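You operate a simulated robot arm through the tools that you are given. There is no shell and no other tool.

Carry out the task below with a simulated robot arm. There is one attempt and no reset: what you move stays moved.

JOB
Roll the dusty dark blue cover down on its board, then wipe it clean.
Fine: put the roller and the pad back. Set down upright: hand roller.

Only the result counts: the job must be done as asked and must still hold three seconds after the hand-in. Knocking over, shifting, dropping, spilling or breaking anything else fails it. Lids that push on must go on centred and level and be pressed home; caps that screw on are set level and turned clockwise until they are tight.

ROBOT AND FRAMES
A 7-joint arm with a two-finger parallel gripper, fixed in place. Base frame: the origin is on the floor under the middle of its stand, x ahead of it, y to its left, z up. Lengths are in cm, angles in degrees, forces in N, time in s.
With the tool pointing down near the work surface it reaches from about 44 to 92 cm from the base axis. Its first joint turns from -143.0 to 143.0 degrees. Payload 3 kg.
Tool frame: the origin (TCP) lies between the finger pads and is the grasp point; the fingertips stand 3 cm ahead of it; z points along the fingers, y is the line along which they close. Largest opening 9.4 cm; finger width 2.8, thickness 1; the body of the gripper, 5 by 9.6 cm, starts 5.5 cm behind the TCP.
Orientation is that of the tool frame in the base frame, as a unit quaternion [x, y, z, w]. With the fingers straight down and closing along the base's y, the tool's x points along the base's -x, its y along +y and its z along -z.

CONTROLS
- The arm moves only by the tool servo_tool. Its argument "steps" is a list of rows, each a list of 7 numbers: the shift along the tool's x, y, z in cm, then the turn, a rotation vector about the tool's x, y, z in degrees, then the opening, from 0 (shut) to 1 (fully open). In form: [[x, y, z, rx, ry, rz, grip], ...]. A call has 1 to 20 rows; each row shifts and turns the commanded pose from where the row before left it, along the tool's axes as they then stand. Rows are played at 5 a second. More than 5 cm and 8.6 degrees between two rows, or a gripper value outside its range, and nothing of the call is played. Where a pose cannot be reached the arm comes as near as it can. A force on the tool above 90 N (or 10 N above the force at the start of the call, whichever is more), or a blocked arm, ends the call early, and 0.2 s more pass. Each finger travels about 7.2 cm/s and halts on what it meets, pressing with about 25 N; the grip force reading is that of the motor and also rises with nothing between the fingers. The clock runs only during rows and for 0.2 s after the last one: add rows that do not move to give the fingers time. The reply holds the time, the measured pose of the TCP, the force on the tool along the base axes, the opening and the grip force, in the units named above and with some noise, with the torque about the TCP (base axes, N m) and any sound that the robot's microphone picked up, and new pictures: "show" is both (left out), scene, wrist or none.
- Cameras (640 x 400 px; columns grow to the right, rows downward): "scene" is fixed at [3.78, -50.33, 155.57]; the picture's right is [0.73, -0.68, 0.00], its down [-0.36, -0.39, -0.85] and it looks along [0.58, 0.62, -0.53] (base axes); focal length 352 px, centre (320, 200). "wrist" rides on the gripper at [7.6, 1.4, -10.2] in the tool frame; the picture's right is [-0.18, 0.98, 0.00], its down [-0.75, -0.14, -0.64] and it looks along [-0.63, -0.12, 0.77] (tool axes); focal length 243 px, centre (320, 200). There is no depth. A picture from a camera that has moved, and an enlarged one, comes with that camera's place and axes in the base frame and with its lens. The place of the scene camera against the robot may be out by one fixed shift of up to 2.5 cm in any direction.
- close_up(camera, box): a new picture of the part [left, top, right, bottom] of that camera's present view, enlarged. It takes no simulated time.
- close_job(): hands the job in; it is judged then, once.

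Places have to be worked out from the pictures, the camera data and where the tool is seen. Open the gripper and draw the arm clear of the work before you hand the job in, unless the task says otherwise.

The tools are called as a command line: name --pt "numbers of a row" for each row, then --argument value for the rest, lists and objects as JSON in quotes. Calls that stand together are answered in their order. servo_tool: Moves the arm, as the interface text tells. Its arguments: {"type":"object","properties":{"steps":{"type":"array","items":{"type":"array","items":{"type":"number"}}},"show":{"type":"string","enum":["both","scene","wrist","none"]}},"required":["steps"]} The other tools are called the same way: close_up (camera, box) takes an enlarged picture of a part of a camera's view; close_job () hands the job in.

At the start:

```text
clock: 0.0
tool_pos: [50.58, 20.63, 114.57]
orientation: [0.0, 1.0, 0.001, 0.001]
wrist_force: [0.2, 0.3, -0.2]
ft_torque: [0.05, -0.01, -0.03]
gripper_width: 9.42
grip_force: 0.1
```

scene: 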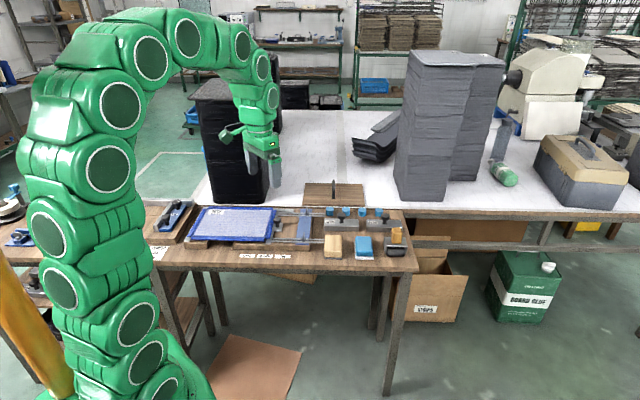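
wrist: 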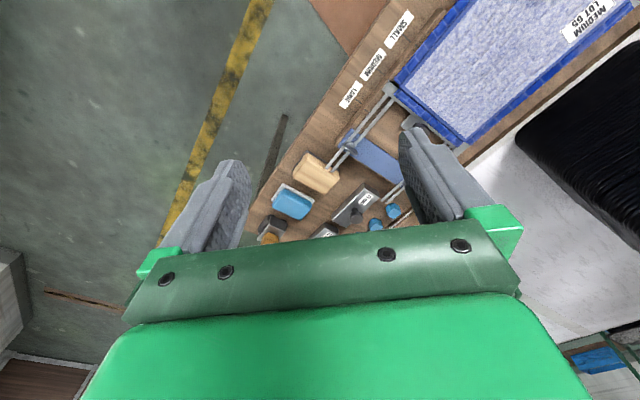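

I'll start by looking closely at the work table to identify the items.

close_up --camera "scene" --box '[140, 170, 300, 270]'

close_up --camera "scene" --box '[270, 170, 430, 270]'

close_up --camera "wrist" --box '[240, 0, 640, 250]'

```text
4.00 times, centred on (220, 220) of scene
camera zoom: at [3.78, -50.33, 155.57], right [0.73, -0.68, 0.0], down [-0.36, -0.39, -0.85], along [0.58, 0.62, -0.53], focal length 1406 px, centre (720, 120)
```

zoom: 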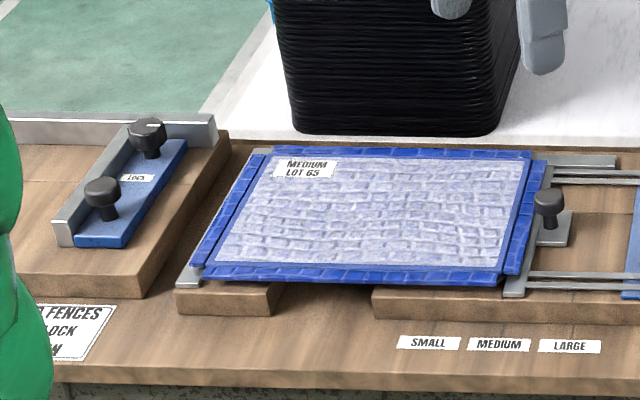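

```text
4.00 times, centred on (350, 220) of scene
camera zoom: at [3.78, -50.33, 155.57], right [0.73, -0.68, 0.0], down [-0.36, -0.39, -0.85], along [0.58, 0.62, -0.53], focal length 1406 px, centre (200, 120)
```

zoom: 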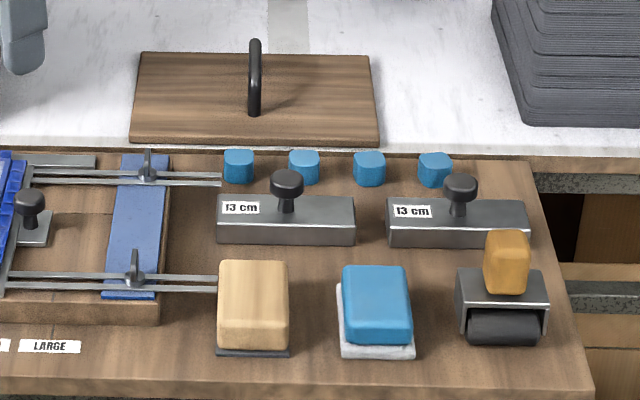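

```text
1.60 times, centred on (440, 125) of wrist
camera zoom: at [42.87, 22.37, 124.79], right [0.18, 0.98, 0.0], down [0.75, -0.14, 0.64], along [0.63, -0.12, -0.77], focal length 388 px, centre (128, 320)
```

zoom: 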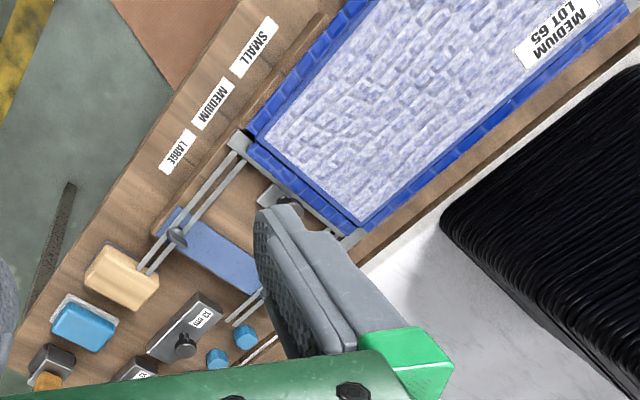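

The job area holds a fenced jig with a dusty blue panel, a tan block, a blue pad with a white underside and a roller with an amber handle. I'll read the sign, then move the arm over for a closer look at the tools.

close_up --camera "scene" --box '[140, 230, 220, 280]'

close_up --camera "scene" --box '[180, 195, 290, 255]'

servo_tool --pt "-2 -3 1 0 0 0 1" --pt "-2 -3 1 0 0 0 1" --pt "-2 -3 1 0 0 0 1" --pt "-2 -3 1 0 0 0 1" --pt "0 0 0 0 0 0 1" --show "both"

```text
8.00 times, centred on (180, 255) of scene
camera zoom: at [3.78, -50.33, 155.57], right [0.73, -0.68, 0.0], down [-0.36, -0.39, -0.85], along [0.58, 0.62, -0.53], focal length 2813 px, centre (1440, -240)
```

zoom: 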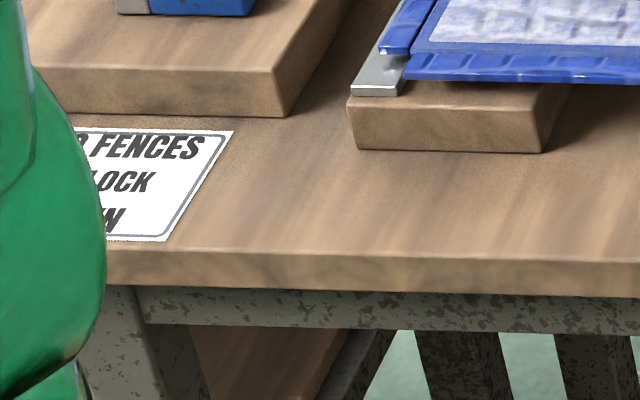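

```text
5.82 times, centred on (235, 225) of scene
camera zoom: at [3.78, -50.33, 155.57], right [0.73, -0.68, 0.0], down [-0.36, -0.39, -0.85], along [0.58, 0.62, -0.53], focal length 2046 px, centre (814, 54)
```

zoom: 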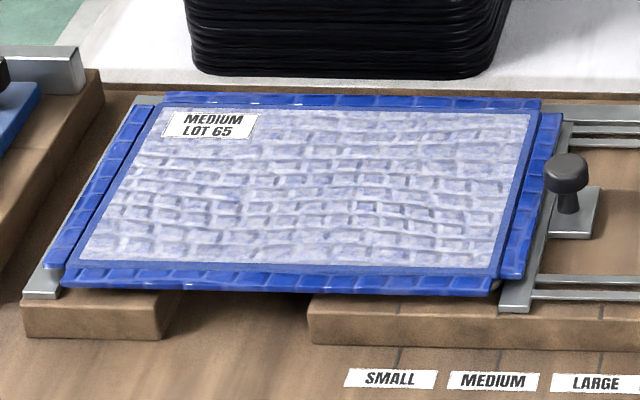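

```text
clock: 1.2
tool_pos: [58.62, 8.71, 110.56]
orientation: [0.0, 1.0, 0.0, 0.0]
wrist_force: [-0.4, 0.5, -0.1]
ft_torque: [-0.01, -0.01, -0.02]
gripper_width: 9.44
grip_force: 0.1
camera wrist: at [50.94, 10.27, 120.69], right [0.18, 0.98, 0.0], down [0.75, -0.14, 0.64], along [0.63, -0.12, -0.77], focal length 243 px, centre (320, 200)
```

scene: 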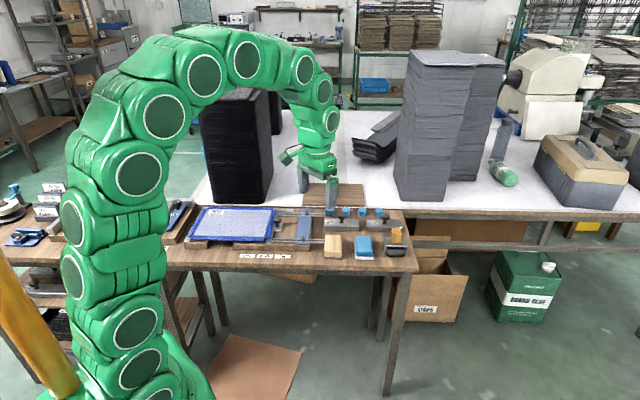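
wrist: 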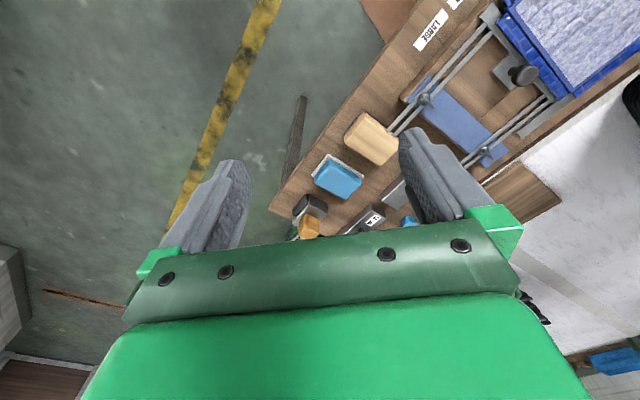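

The roller appears near (87, 1) and the pad near (78, 6), with the table top around z≈75. I'll move closer over the tool end of the table for a better measurement.

servo_tool --pt "-3.3 -0.7 1 0 0 0 1" --pt "-3.3 -0.7 1 0 0 0 1" --pt "-3.3 -0.7 1 0 0 0 1" --pt "-3.3 -0.7 1 0 0 0 1" --pt "0 0 0 0 0 0 1" --pt "0 0 0 0 0 0 1" --show "both"

```text
clock: 2.6
tool_pos: [71.82, 6.31, 106.69]
orientation: [-0.001, 1.0, 0.0, -0.001]
wrist_force: [-0.2, 0.1, 0.3]
ft_torque: [0.01, 0.02, 0.0]
gripper_width: 9.42
grip_force: 0.1
camera wrist: at [64.14, 7.61, 116.8], right [0.18, 0.98, 0.0], down [0.75, -0.14, 0.64], along [0.63, -0.12, -0.77], focal length 243 px, centre (320, 200)
```

scene: 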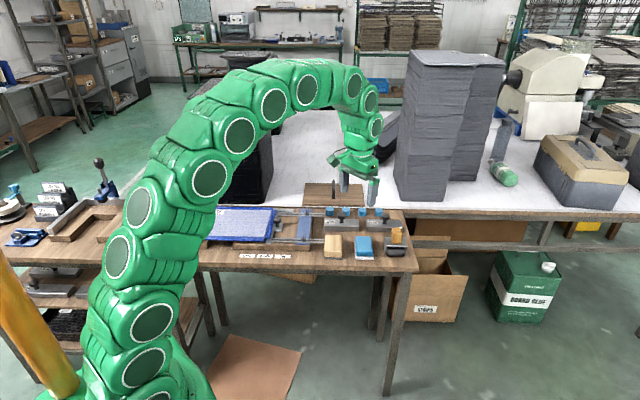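
wrist: 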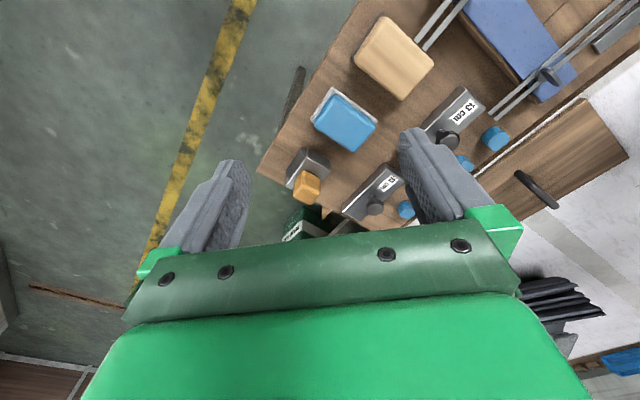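

I can now see the roller, pad and tan block between the fingers; zooming in on them.

close_up --camera "wrist" --box '[240, 130, 400, 230]'

close_up --camera "wrist" --box '[280, 0, 480, 125]'

close_up --camera "scene" --box '[320, 215, 416, 275]'

close_up --camera "scene" --box '[0, 170, 140, 258]'

```text
4.00 times, centred on (320, 180) of wrist
camera zoom: at [64.14, 7.61, 116.8], right [0.18, 0.98, 0.0], down [0.75, -0.14, 0.64], along [0.63, -0.12, -0.77], focal length 970 px, centre (320, 280)
```

zoom: 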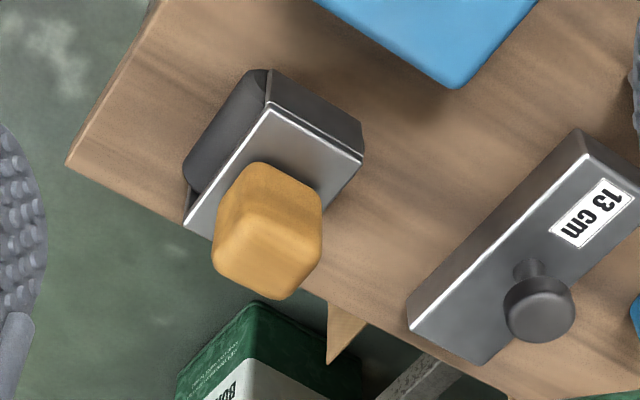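

```text
3.20 times, centred on (380, 62) of wrist
camera zoom: at [64.14, 7.61, 116.8], right [0.18, 0.98, 0.0], down [0.75, -0.14, 0.64], along [0.63, -0.12, -0.77], focal length 776 px, centre (128, 640)
```

zoom: 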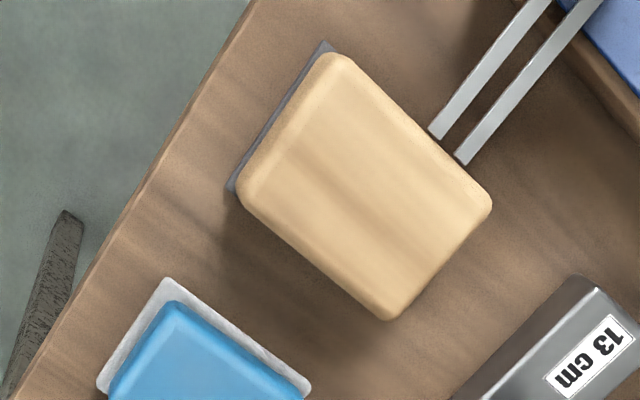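

```text
6.67 times, centred on (368, 245) of scene
camera zoom: at [3.78, -50.33, 155.57], right [0.73, -0.68, 0.0], down [-0.36, -0.39, -0.85], along [0.58, 0.62, -0.53], focal length 2344 px, centre (0, -100)
```

zoom: 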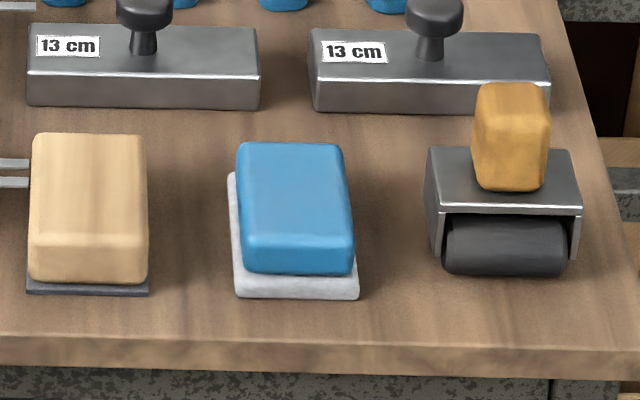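

```text
4.55 times, centred on (70, 214) of scene
camera zoom: at [3.78, -50.33, 155.57], right [0.73, -0.68, 0.0], down [-0.36, -0.39, -0.85], along [0.58, 0.62, -0.53], focal length 1598 px, centre (1456, 136)
```

zoom: 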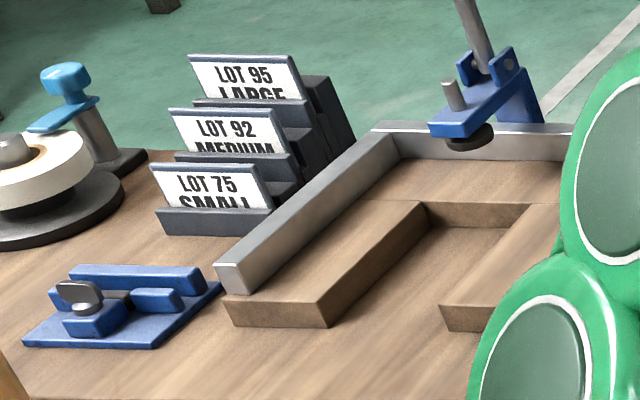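

Tan block has an abrasive-looking dark base, so the blue pad with the white cloth base is the wiping pad. Next I rotate and move over the panel to measure it and its surroundings (the tall black stack is close behind it).

servo_tool --pt "0 0 0 0 0 -7.5 1" --pt "0 0 0 0 0 -7.5 1" --pt "0 0 0 0 0 -7.5 1" --pt "0 0 0 0 0 -7.5 1" --pt "0 0 0 0 0 -7.5 1" --pt "0 0 0 0 0 -7.5 1" --pt "0 4.3 -0.3 0 0 0 1" --pt "0 4.3 -0.3 0 0 0 1" --pt "0 4.3 -0.3 0 0 0 1" --pt "0 4.3 -0.3 0 0 0 1" --pt "0 4.3 -0.3 0 0 0 1" --pt "0 4.3 -0.3 0 0 0 1" --pt "0 4.3 -0.3 0 0 0 1" --pt "0 4.3 -0.3 0 0 0 1" --pt "0 4.3 -0.3 0 0 0 1" --pt "0 4.3 -0.3 0 0 0 1" --pt "0 0 0 0 0 0 1" --pt "0 0 0 0 0 0 1" --show "both"

```text
clock: 6.4
tool_pos: [41.4, 36.29, 109.59]
orientation: [-0.382, 0.924, 0.001, 0.0]
wrist_force: [1.5, 0.2, 0.5]
ft_torque: [-0.02, 0.0, 0.01]
gripper_width: 9.38
grip_force: 0.0
camera wrist: at [34.91, 32.03, 119.81], right [-0.56, 0.83, 0.0], down [0.63, 0.43, 0.64], along [0.53, 0.36, -0.77], focal length 243 px, centre (320, 200)
```

scene: 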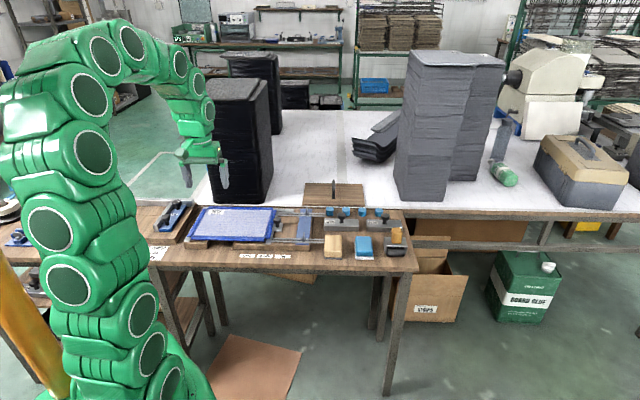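
wrist: 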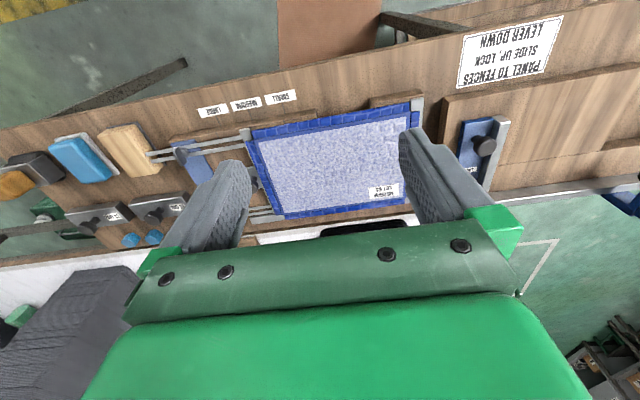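

Good view of the panel; zooming in to see its construction and edges.

close_up --camera "wrist" --box '[225, 80, 449, 220]'

close_up --camera "wrist" --box '[0, 100, 240, 250]'

close_up --camera "scene" --box '[170, 60, 330, 260]'

```text
2.86 times, centred on (337, 150) of wrist
camera zoom: at [34.91, 32.03, 119.81], right [-0.56, 0.83, 0.0], down [0.63, 0.43, 0.64], along [0.53, 0.36, -0.77], focal length 693 px, centre (271, 343)
```

zoom: 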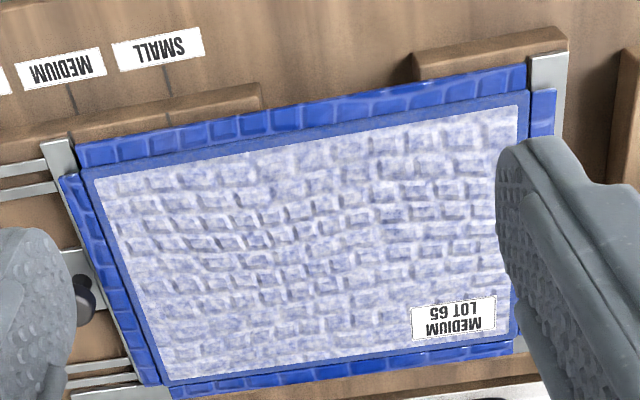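

```text
2.67 times, centred on (120, 175) of wrist
camera zoom: at [34.91, 32.03, 119.81], right [-0.56, 0.83, 0.0], down [0.63, 0.43, 0.64], along [0.53, 0.36, -0.77], focal length 647 px, centre (853, 267)
```

zoom: 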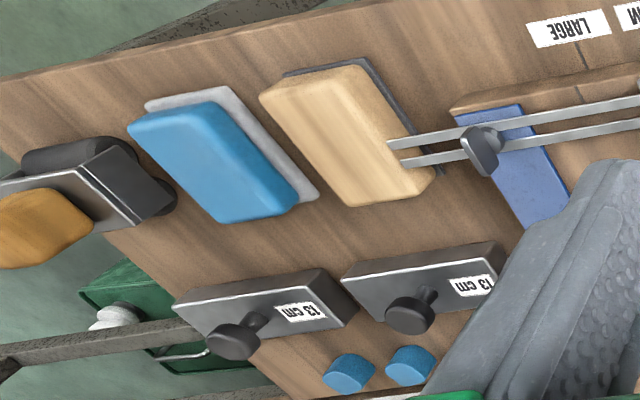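

```text
2.00 times, centred on (250, 160) of scene
camera zoom: at [3.78, -50.33, 155.57], right [0.73, -0.68, 0.0], down [-0.36, -0.39, -0.85], along [0.58, 0.62, -0.53], focal length 703 px, centre (460, 280)
```

zoom: 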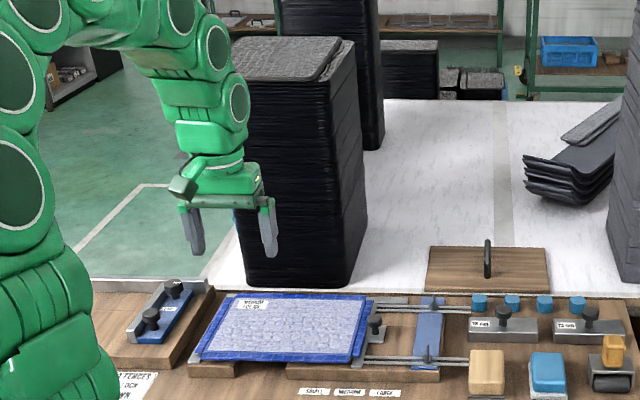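

The panel is a covered board in the jig with the black stack close behind. From two wrist views I estimate the table top at z≈77 and the tan block top at ≈80.6. I'll go back to the roller with this 45° orientation (fingers closing along the table's long axis) for a closer look.

servo_tool --pt "0.16 -4.7 0.8 0 0 0 1" --pt "0.16 -4.7 0.8 0 0 0 1" --pt "0.16 -4.7 0.8 0 0 0 1" --pt "0.16 -4.7 0.8 0 0 0 1" --pt "0.16 -4.7 0.8 0 0 0 1" --pt "0.16 -4.7 0.8 0 0 0 1" --pt "0.16 -4.7 0.8 0 0 0 1" --pt "0.16 -4.7 0.8 0 0 0 1" --pt "0.16 -4.7 0.8 0 0 0 1" --pt "0.16 -4.7 0.8 0 0 0 1" --pt "0.16 -4.7 0.8 0 0 0 1" --pt "0.16 -4.7 0.8 0 0 0 1" --pt "0 0 0 0 0 0 1" --pt "0 0 0 0 0 0 1" --show "both"

```text
clock: 9.4
tool_pos: [80.01, -4.74, 100.19]
orientation: [-0.383, 0.924, 0.0, -0.001]
wrist_force: [-0.5, -0.1, -0.4]
ft_torque: [-0.03, 0.03, -0.02]
gripper_width: 9.41
grip_force: 0.1
camera wrist: at [73.6, -9.06, 110.43], right [-0.56, 0.83, 0.0], down [0.63, 0.43, 0.64], along [0.53, 0.36, -0.77], focal length 243 px, centre (320, 200)
```

scene: 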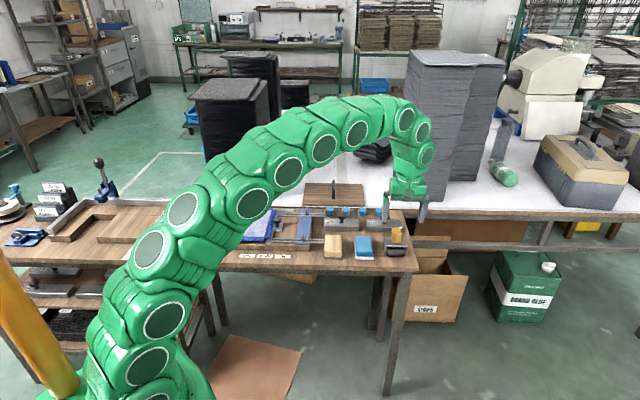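
wrist: 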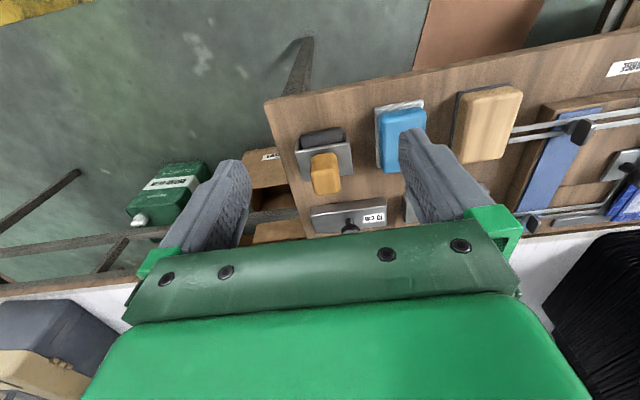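

close_up --camera "wrist" --box '[260, 80, 420, 180]'

close_up --camera "wrist" --box '[260, 130, 420, 230]'

```text
4.00 times, centred on (340, 130) of wrist
camera zoom: at [73.6, -9.06, 110.43], right [-0.56, 0.83, 0.0], down [0.63, 0.43, 0.64], along [0.53, 0.36, -0.77], focal length 970 px, centre (240, 480)
```

zoom: 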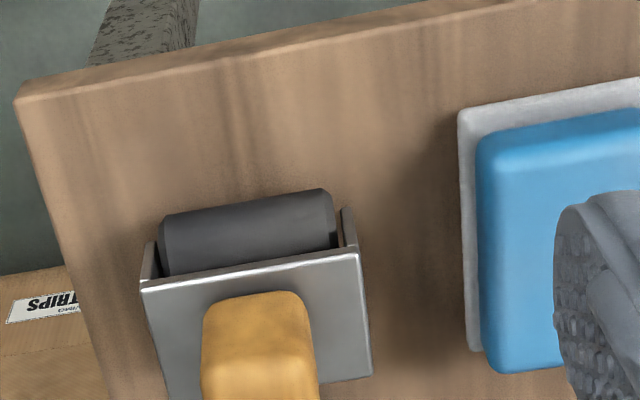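

```text
4.00 times, centred on (340, 180) of wrist
camera zoom: at [73.6, -9.06, 110.43], right [-0.56, 0.83, 0.0], down [0.63, 0.43, 0.64], along [0.53, 0.36, -0.77], focal length 970 px, centre (240, 280)
```

zoom: 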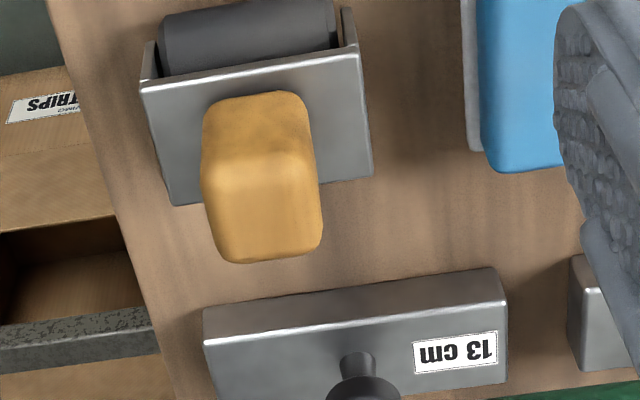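

Measured: roller housing about 7.1×4.9 cm centred at (87.4, 1.2), top plate z≈82.2, handle ≈3.3 cm square with its top at z≈86.9, aligned with the 45° tool orientation. I move above it and descend part-way to check.

servo_tool --pt "-3.1 -0.3 0 0 0 0 1" --pt "-3.1 -0.3 0 0 0 0 0.8" --pt "-3.06 -0.3 0 0 0 0 0.75" --pt "0 0 2 0 0 0 0.75" --pt "0 0 2 0 0 0 0.75" --pt "0 0 2 0 0 0 0.75" --pt "0 0 1 0 0 0 0.75" --pt "0 0 0 0 0 0 0.75" --show "both"

close_up --camera "scene" --box '[350, 190, 446, 250]'

close_up --camera "wrist" --box '[240, 80, 440, 230]'

```text
clock: 11.2
tool_pos: [87.12, 1.22, 93.03]
orientation: [-0.383, 0.924, 0.0, 0.001]
wrist_force: [0.2, 0.8, -0.4]
ft_torque: [0.01, -0.02, -0.03]
gripper_width: 7.04
grip_force: 0.1
camera wrist: at [80.63, -3.22, 103.15], right [-0.56, 0.83, 0.0], down [0.63, 0.43, 0.64], along [0.53, 0.36, -0.77], focal length 243 px, centre (320, 200)
```

scene: 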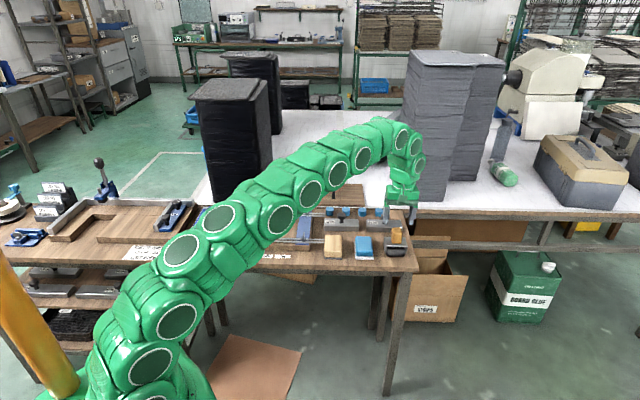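
wrist: 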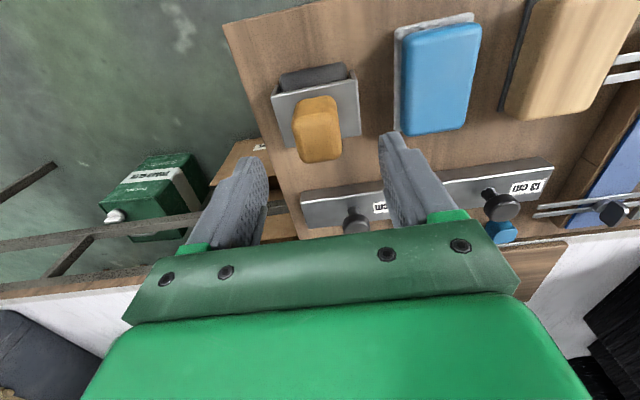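

```text
6.67 times, centred on (398, 220) of scene
camera zoom: at [3.78, -50.33, 155.57], right [0.73, -0.68, 0.0], down [-0.36, -0.39, -0.85], along [0.58, 0.62, -0.53], focal length 2344 px, centre (-200, 67)
```

zoom: 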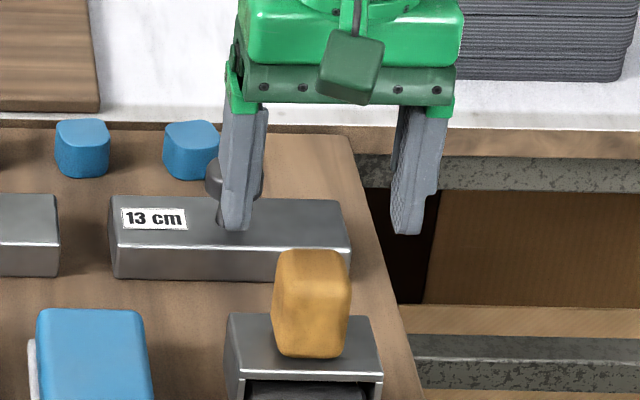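

```text
2.67 times, centred on (340, 155) of wrist
camera zoom: at [80.63, -3.22, 103.15], right [-0.56, 0.83, 0.0], down [0.63, 0.43, 0.64], along [0.53, 0.36, -0.77], focal length 647 px, centre (267, 320)
```

zoom: 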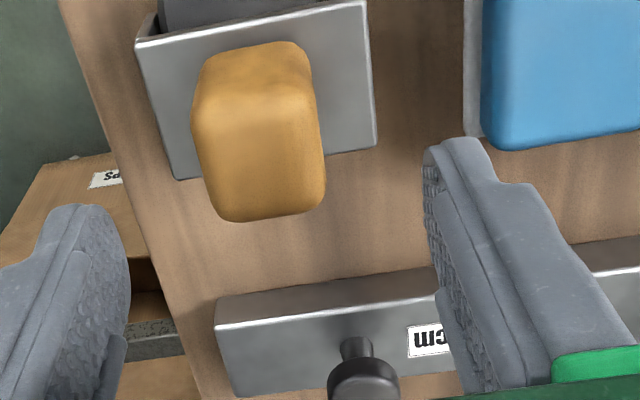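

The handle sits between the fingers with about 0.3–0.4 cm still to go away from the robot; I descend to TCP z≈85.5 and check.

servo_tool --pt "-0.4 0 2 0 0 0 0.75" --pt "0 0 2 0 0 0 0.75" --pt "0 0 1.5 0 0 0 0.75" --pt "0 0 1 0 0 0 0.75" --pt "0 0 0.7 0 0 0 0.75" --pt "0 0 0 0 0 0 0.75" --show "both"

close_up --camera "scene" --box '[350, 200, 446, 260]'

close_up --camera "wrist" --box '[240, 80, 440, 230]'

```text
clock: 12.6
tool_pos: [87.29, 1.34, 85.77]
orientation: [-0.382, 0.924, 0.0, 0.0]
wrist_force: [-0.4, 0.8, 0.0]
ft_torque: [-0.02, 0.02, 0.01]
gripper_width: 7.06
grip_force: 0.1
camera wrist: at [80.84, -2.94, 95.96], right [-0.56, 0.83, 0.0], down [0.63, 0.43, 0.64], along [0.53, 0.36, -0.77], focal length 243 px, centre (320, 200)
```

scene: 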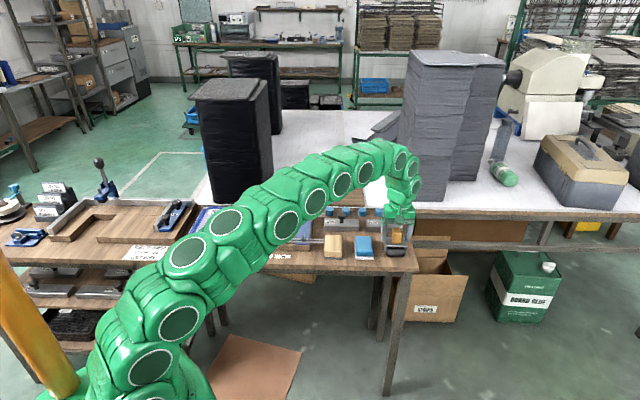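
wrist: 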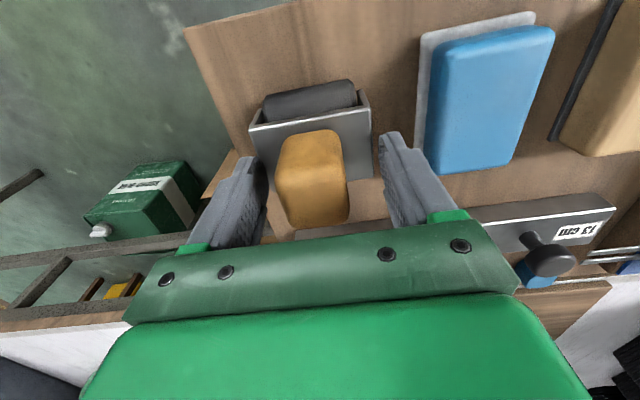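

```text
6.67 times, centred on (398, 230) of scene
camera zoom: at [3.78, -50.33, 155.57], right [0.73, -0.68, 0.0], down [-0.36, -0.39, -0.85], along [0.58, 0.62, -0.53], focal length 2344 px, centre (-200, 0)
```

zoom: 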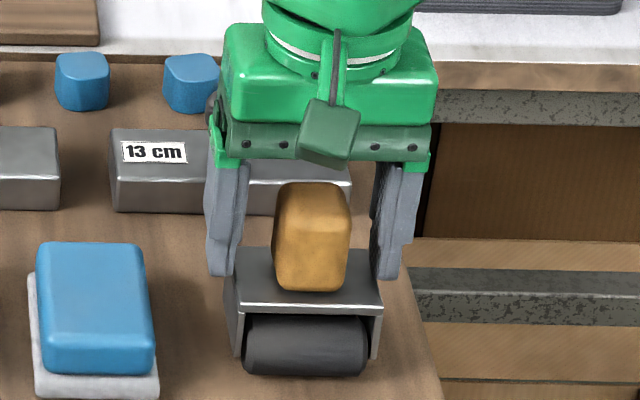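

```text
2.67 times, centred on (340, 155) of wrist
camera zoom: at [80.84, -2.94, 95.96], right [-0.56, 0.83, 0.0], down [0.63, 0.43, 0.64], along [0.53, 0.36, -0.77], focal length 647 px, centre (267, 320)
```

zoom: 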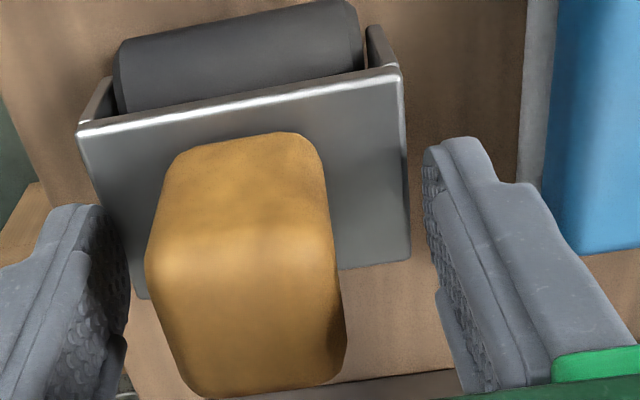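

The handle lies between the fingers with the fingertips just above the housing plate. I shift 0.2 cm to centre and close on it.

servo_tool --pt "0 -0.18 0 0 0 0 0.75" --pt "0 0 0 0 0 0 0.5" --pt "0 0 0 0 0 0 0.3" --pt "0 0 0 0 0 0 0.2" --pt "0 0 0 0 0 0 0.2" --pt "0 0 0 0 0 0 0.2" --show "both"

close_up --camera "scene" --box '[350, 200, 446, 260]'

```text
clock: 14.0
tool_pos: [87.48, 1.38, 85.79]
orientation: [-0.383, 0.924, 0.0, 0.001]
wrist_force: [1.8, -2.1, 3.0]
ft_torque: [-0.01, -0.02, 0.02]
gripper_width: 3.83
grip_force: 25.4
camera wrist: at [80.99, -3.06, 95.99], right [-0.56, 0.83, 0.0], down [0.63, 0.43, 0.64], along [0.53, 0.36, -0.77], focal length 243 px, centre (320, 200)
```

scene: 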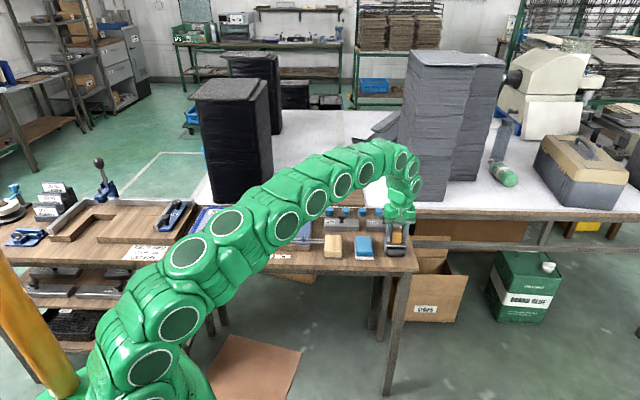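
wrist: 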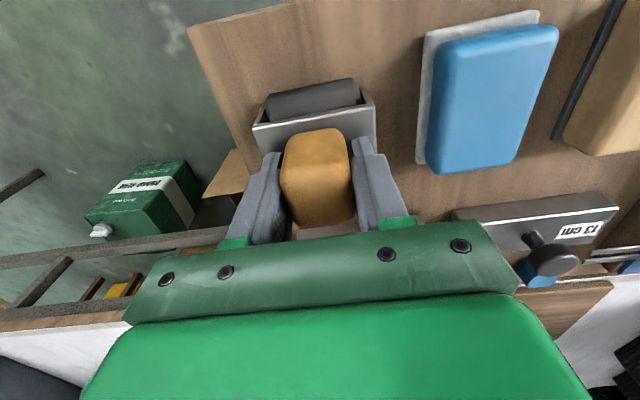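

```text
6.67 times, centred on (398, 230) of scene
camera zoom: at [3.78, -50.33, 155.57], right [0.73, -0.68, 0.0], down [-0.36, -0.39, -0.85], along [0.58, 0.62, -0.53], focal length 2344 px, centre (-200, 0)
```

zoom: 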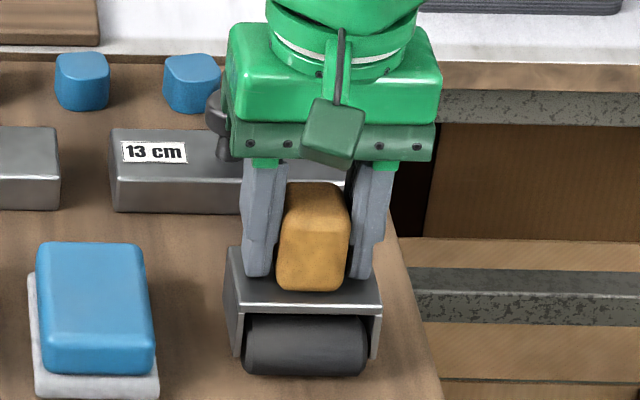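

Gripped (3.83 cm opening, 25 N). Lifting straight up and then I'll turn the roller sideways to the scene camera to inspect its profile.

servo_tool --pt "0 0 -0.5 0 0 0 0.2" --pt "0 0 -1.5 0 0 0 0.2" --pt "0 0 -3 0 0 0 0.2" --pt "0 0 -3 0 0 0 0.2" --pt "0 0 -3 0 0 0 0.2" --pt "0 0 -3 0 0 0 0.2" --pt "0 0 0 0 0 0 0.2" --pt "0 0 0 0 0 0 0.2" --show "both"

close_up --camera "scene" --box '[350, 180, 446, 240]'

```text
clock: 15.8
tool_pos: [87.34, 1.3, 99.76]
orientation: [-0.384, 0.923, -0.001, 0.0]
wrist_force: [0.2, 0.2, -2.8]
ft_torque: [0.02, 0.03, 0.01]
gripper_width: 3.82
grip_force: 25.1
camera wrist: at [81.03, -3.06, 109.98], right [-0.56, 0.83, 0.0], down [0.63, 0.43, 0.64], along [0.53, 0.36, -0.77], focal length 243 px, centre (320, 200)
```

scene: 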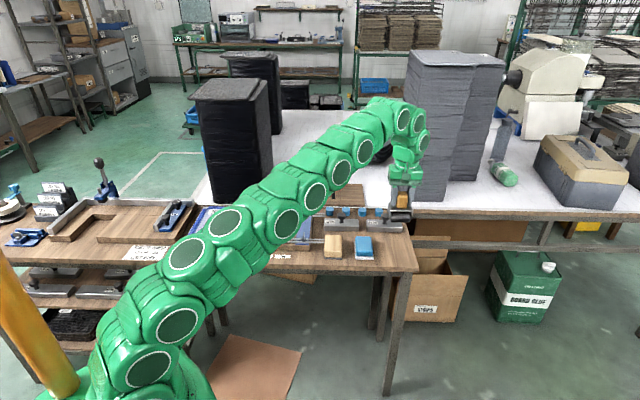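
wrist: 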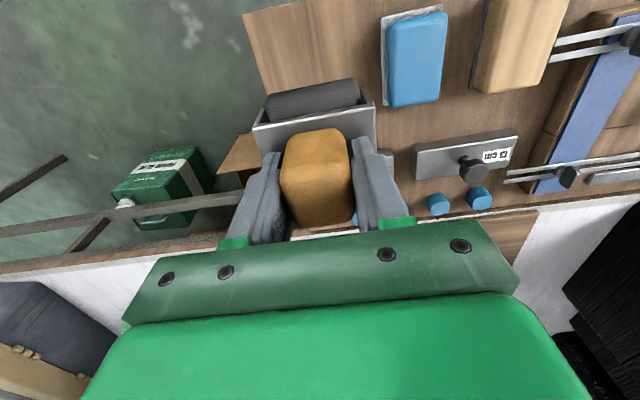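

```text
6.67 times, centred on (398, 210) of scene
camera zoom: at [3.78, -50.33, 155.57], right [0.73, -0.68, 0.0], down [-0.36, -0.39, -0.85], along [0.58, 0.62, -0.53], focal length 2344 px, centre (-200, 133)
```

zoom: 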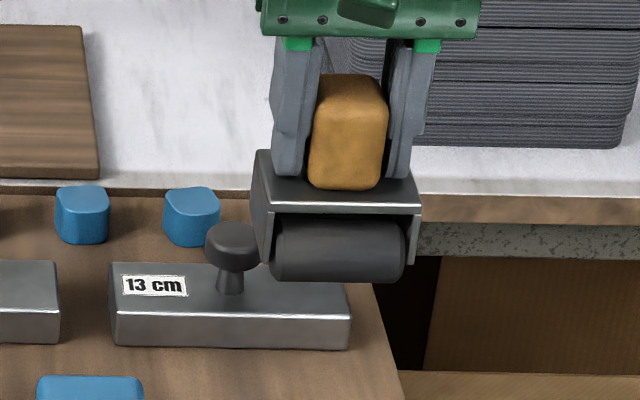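

The roller hangs securely (≈2.8 N). I turn it ~85° to show its side profile to the scene camera.

servo_tool --pt "0 0 0 0 0 8.5 0.2" --pt "0 0 0 0 0 8.5 0.2" --pt "0 0 0 0 0 8.5 0.2" --pt "0 0 0 0 0 8.5 0.2" --pt "0 0 0 0 0 8.5 0.2" --pt "0 0 0 0 0 8.5 0.2" --pt "0 0 0 0 0 8.5 0.2" --pt "0 0 0 0 0 8.5 0.2" --pt "0 0 0 0 0 8.5 0.2" --pt "0 0 0 0 0 8.5 0.2" --pt "0 0 0 0 0 0 0.2" --pt "0 0 0 0 0 0 0.2" --show "scene"

close_up --camera "scene" --box '[360, 170, 440, 220]'

```text
clock: 18.4
tool_pos: [87.37, 1.27, 99.83]
orientation: [0.343, 0.939, 0.0, 0.0]
wrist_force: [0.0, 0.3, -3.4]
ft_torque: [0.01, -0.03, -0.01]
gripper_width: 3.81
grip_force: 24.7
```

scene: 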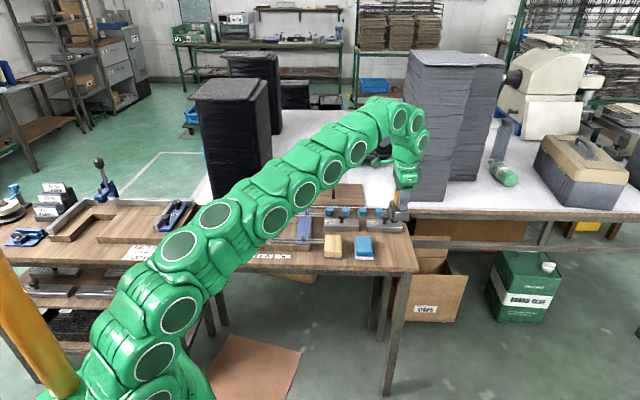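

```text
8.00 times, centred on (400, 195) of scene
camera zoom: at [3.78, -50.33, 155.57], right [0.73, -0.68, 0.0], down [-0.36, -0.39, -0.85], along [0.58, 0.62, -0.53], focal length 2813 px, centre (-320, 240)
```

zoom: 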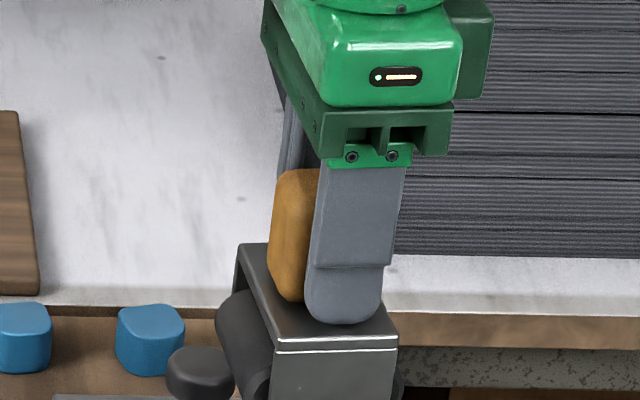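

close_up --camera "scene" --box '[372, 195, 420, 225]'

```text
13.33 times, centred on (396, 210) of scene
camera zoom: at [3.78, -50.33, 155.57], right [0.73, -0.68, 0.0], down [-0.36, -0.39, -0.85], along [0.58, 0.62, -0.53], focal length 4688 px, centre (-693, 67)
```

zoom: 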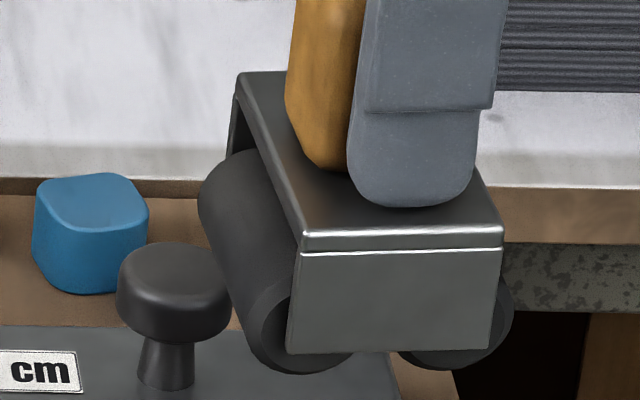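

It's a two-roller hand roller: two parallel rollers (contact lines about ±2 cm from the handle axis), so it stands stably upright. I rotate back and carry it over the panel at safe height.

servo_tool --pt "0 0 0 0 0 -8.5 0.2" --pt "0 0 0 0 0 -8.5 0.2" --pt "0 0 0 0 0 -8.5 0.2" --pt "0 0 0 0 0 -8.5 0.2" --pt "0 0 0 0 0 -8.5 0.2" --pt "0 0 0 0 0 -8.5 0.2" --pt "0 0 0 0 0 -8.5 0.2" --pt "0 0 0 0 0 -8.5 0.2" --pt "0 0 0 0 0 -8.5 0.2" --pt "0 0 0 0 0 -8.5 0.2" --pt "0 0 0 0 0 0 0.2" --show "none"

servo_tool --pt "-0.2 3.6 0 0 0 0 0.2" --pt "-0.2 3.6 0 0 0 0 0.2" --pt "-0.2 3.6 0 0 0 0 0.2" --pt "-0.2 3.6 0 0 0 0 0.2" --pt "-0.2 3.6 0 0 0 0 0.2" --pt "-0.2 3.6 0 0 0 0 0.2" --pt "-0.2 3.6 0 0 0 0 0.2" --pt "-0.2 3.6 0 0 0 0 0.2" --pt "-0.2 3.6 0 0 0 0 0.2" --pt "-0.2 3.6 0 0 0 0 0.2" --pt "-0.2 3.6 0 0 0 0 0.2" --pt "-0.2 3.6 0 0 0 0 0.2" --pt "-0.2 3.6 0 0 0 0 0.2" --pt "-0.2 3.6 0 0 0 0 0.2" --pt "-0.2 3.6 0 0 0 0 0.2" --pt "-0.2 3.3 0 0 0 0 0.2" --pt "0 0 0 0 0 0 0.2" --pt "0 0 0 0 0 0 0.2" --show "both"

```text
clock: 20.8
tool_pos: [87.55, 1.4, 99.76]
orientation: [-0.383, 0.924, 0.0, 0.0]
wrist_force: [-0.5, 0.3, -2.5]
ft_torque: [-0.04, -0.03, 0.01]
gripper_width: 3.83
grip_force: 25.4
```

```text
clock: 24.6
tool_pos: [49.28, 44.01, 99.66]
orientation: [-0.383, 0.924, -0.001, -0.001]
wrist_force: [0.2, 0.0, -2.9]
ft_torque: [0.01, 0.0, -0.04]
gripper_width: 3.82
grip_force: 25.0
camera wrist: at [42.88, 39.69, 109.91], right [-0.56, 0.83, 0.0], down [0.63, 0.43, 0.64], along [0.53, 0.36, -0.77], focal length 243 px, centre (320, 200)
```

scene: 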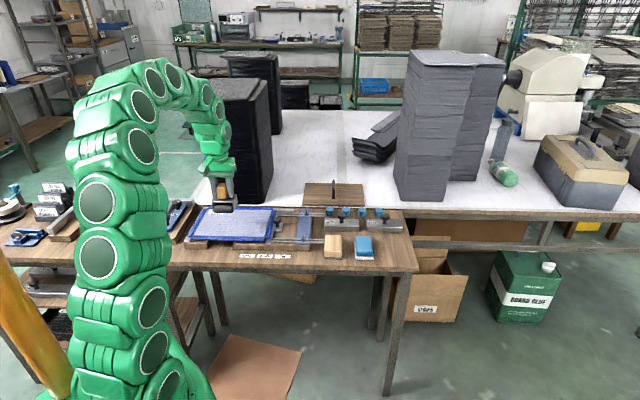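
wrist: 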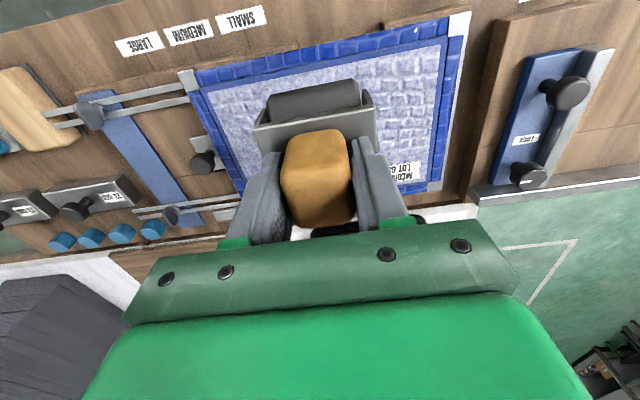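

close_up --camera "wrist" --box '[170, 50, 298, 130]'

close_up --camera "wrist" --box '[360, 0, 520, 100]'

close_up --camera "wrist" --box '[360, 110, 520, 210]'

close_up --camera "scene" --box '[180, 130, 300, 260]'

```text
5.00 times, centred on (234, 90) of wrist
camera zoom: at [42.88, 39.69, 109.91], right [-0.56, 0.83, 0.0], down [0.63, 0.43, 0.64], along [0.53, 0.36, -0.77], focal length 1213 px, centre (750, 750)
```

zoom: 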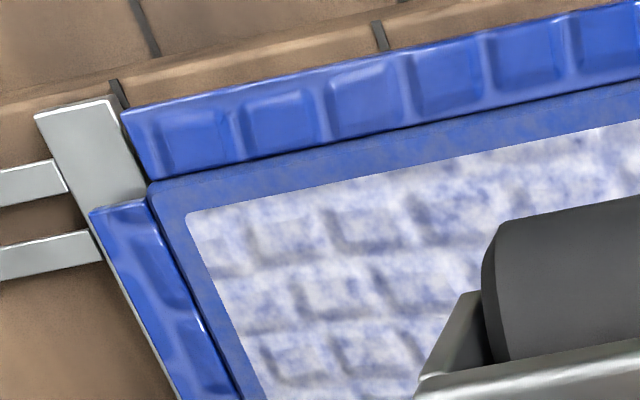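

```text
4.00 times, centred on (440, 50) of wrist
camera zoom: at [42.88, 39.69, 109.91], right [-0.56, 0.83, 0.0], down [0.63, 0.43, 0.64], along [0.53, 0.36, -0.77], focal length 970 px, centre (-160, 800)
```

zoom: 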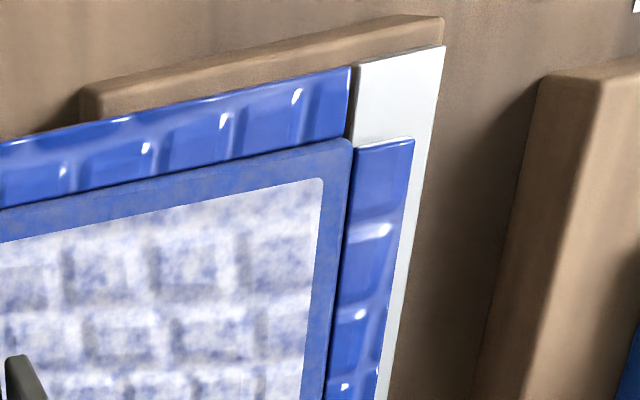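

```text
4.00 times, centred on (440, 160) of wrist
camera zoom: at [42.88, 39.69, 109.91], right [-0.56, 0.83, 0.0], down [0.63, 0.43, 0.64], along [0.53, 0.36, -0.77], focal length 970 px, centre (-160, 360)
```

zoom: 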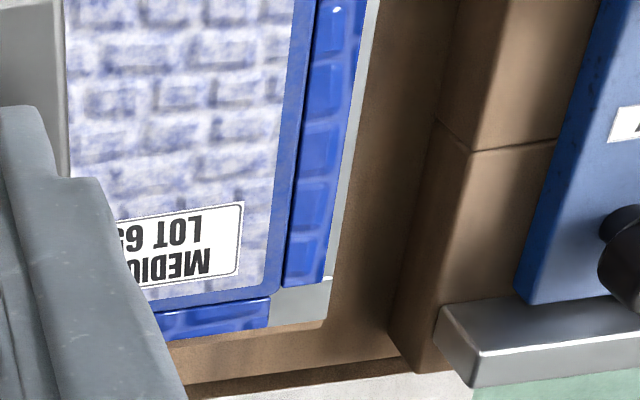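

```text
3.08 times, centred on (240, 195) of scene
camera zoom: at [3.78, -50.33, 155.57], right [0.73, -0.68, 0.0], down [-0.36, -0.39, -0.85], along [0.58, 0.62, -0.53], focal length 1082 px, centre (566, 215)
```

zoom: 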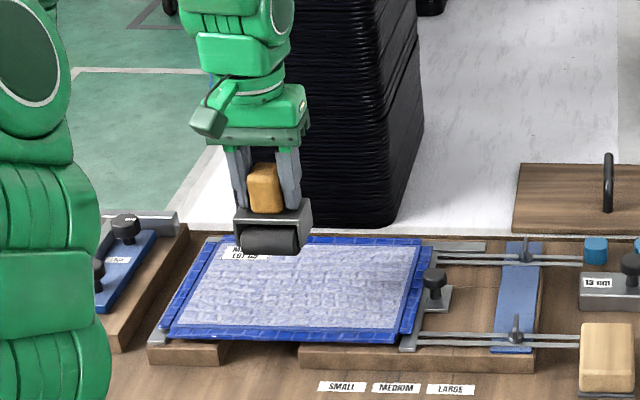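

close_up --camera "wrist" --box '[160, 110, 272, 180]'

close_up --camera "scene" --box '[245, 195, 309, 235]'

```text
5.71 times, centred on (216, 145) of wrist
camera zoom: at [42.88, 39.69, 109.91], right [-0.56, 0.83, 0.0], down [0.63, 0.43, 0.64], along [0.53, 0.36, -0.77], focal length 1386 px, centre (914, 514)
```

zoom: 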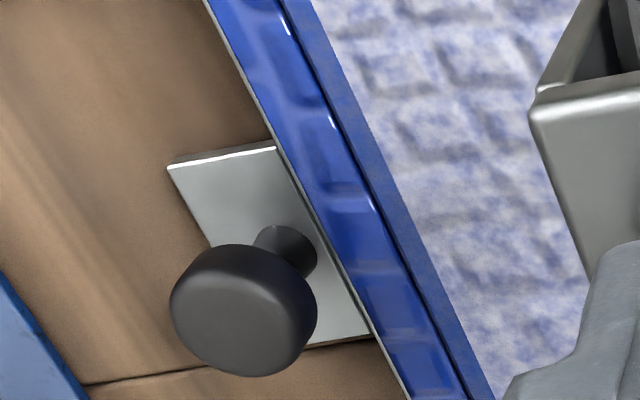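

```text
10.00 times, centred on (277, 215) of scene
camera zoom: at [3.78, -50.33, 155.57], right [0.73, -0.68, 0.0], down [-0.36, -0.39, -0.85], along [0.58, 0.62, -0.53], focal length 3516 px, centre (750, 50)
```

zoom: 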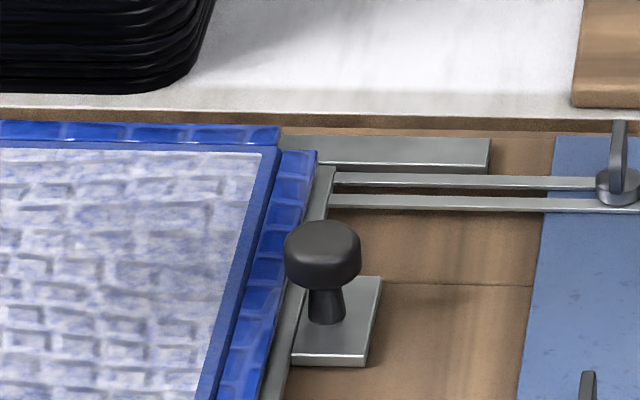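

Panel top ≈ z 82.2, spanning along-table L≈−9.2…16.3 and across-table W≈63.4…81.1 (L=(x−y)/√2, W=(x+y)/√2). I'll roll 5 overlapping strips along W, starting at the right-hand strip (L≈13.3, clear of the fence knob); first position above it and descend near contact.

servo_tool --pt "-1.5 -2.4 0 0 0 0 0.2" --pt "-1.5 -2.4 0 0 0 0 0.2" --pt "-1.5 -2.4 0 0 0 0 0.2" --pt "-1.5 -2.37 0 0 0 0 0.2" --pt "0 0 2 0 0 0 0.2" --pt "0 0 2 0 0 0 0.2" --pt "0 0 2 0 0 0 0.2" --pt "0 0 1 0 0 0 0.2" --pt "0 0 0 0 0 0 0.2" --pt "0 0 0 0 0 0 0.2" --show "both"

close_up --camera "scene" --box '[220, 170, 300, 250]'

```text
clock: 26.8
tool_pos: [60.25, 41.67, 92.83]
orientation: [-0.382, 0.924, 0.0, 0.0]
wrist_force: [-0.5, -0.1, -1.6]
ft_torque: [0.0, -0.01, -0.01]
gripper_width: 3.8
grip_force: 24.7
camera wrist: at [53.83, 37.26, 102.99], right [-0.56, 0.83, 0.0], down [0.63, 0.43, 0.64], along [0.53, 0.36, -0.77], focal length 243 px, centre (320, 200)
```

scene: 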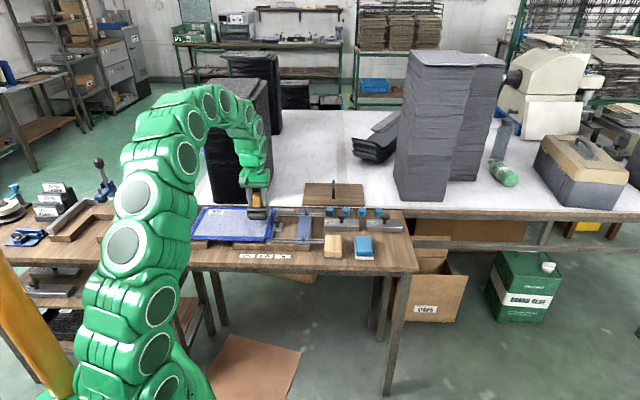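
wrist: 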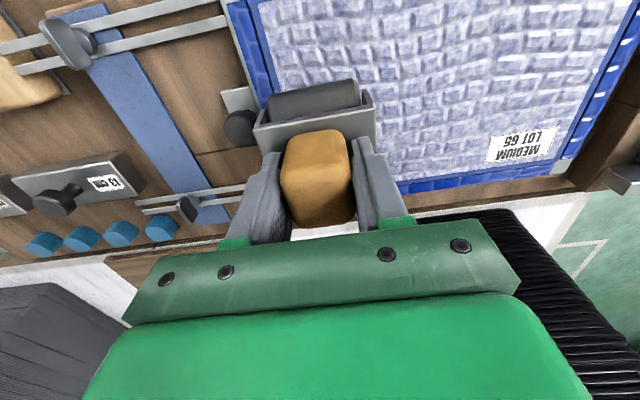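

```text
5.00 times, centred on (260, 210) of scene
camera zoom: at [3.78, -50.33, 155.57], right [0.73, -0.68, 0.0], down [-0.36, -0.39, -0.85], along [0.58, 0.62, -0.53], focal length 1758 px, centre (620, 150)
```

zoom: 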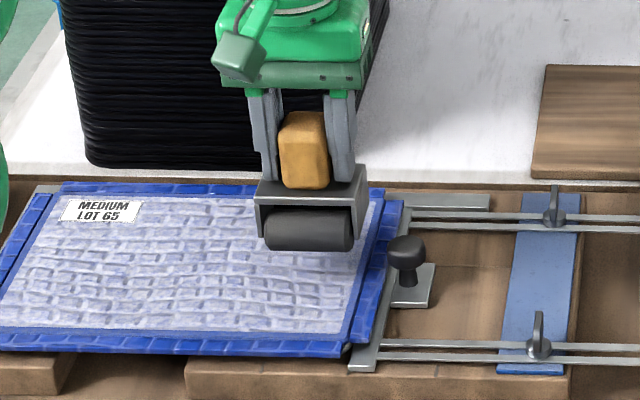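

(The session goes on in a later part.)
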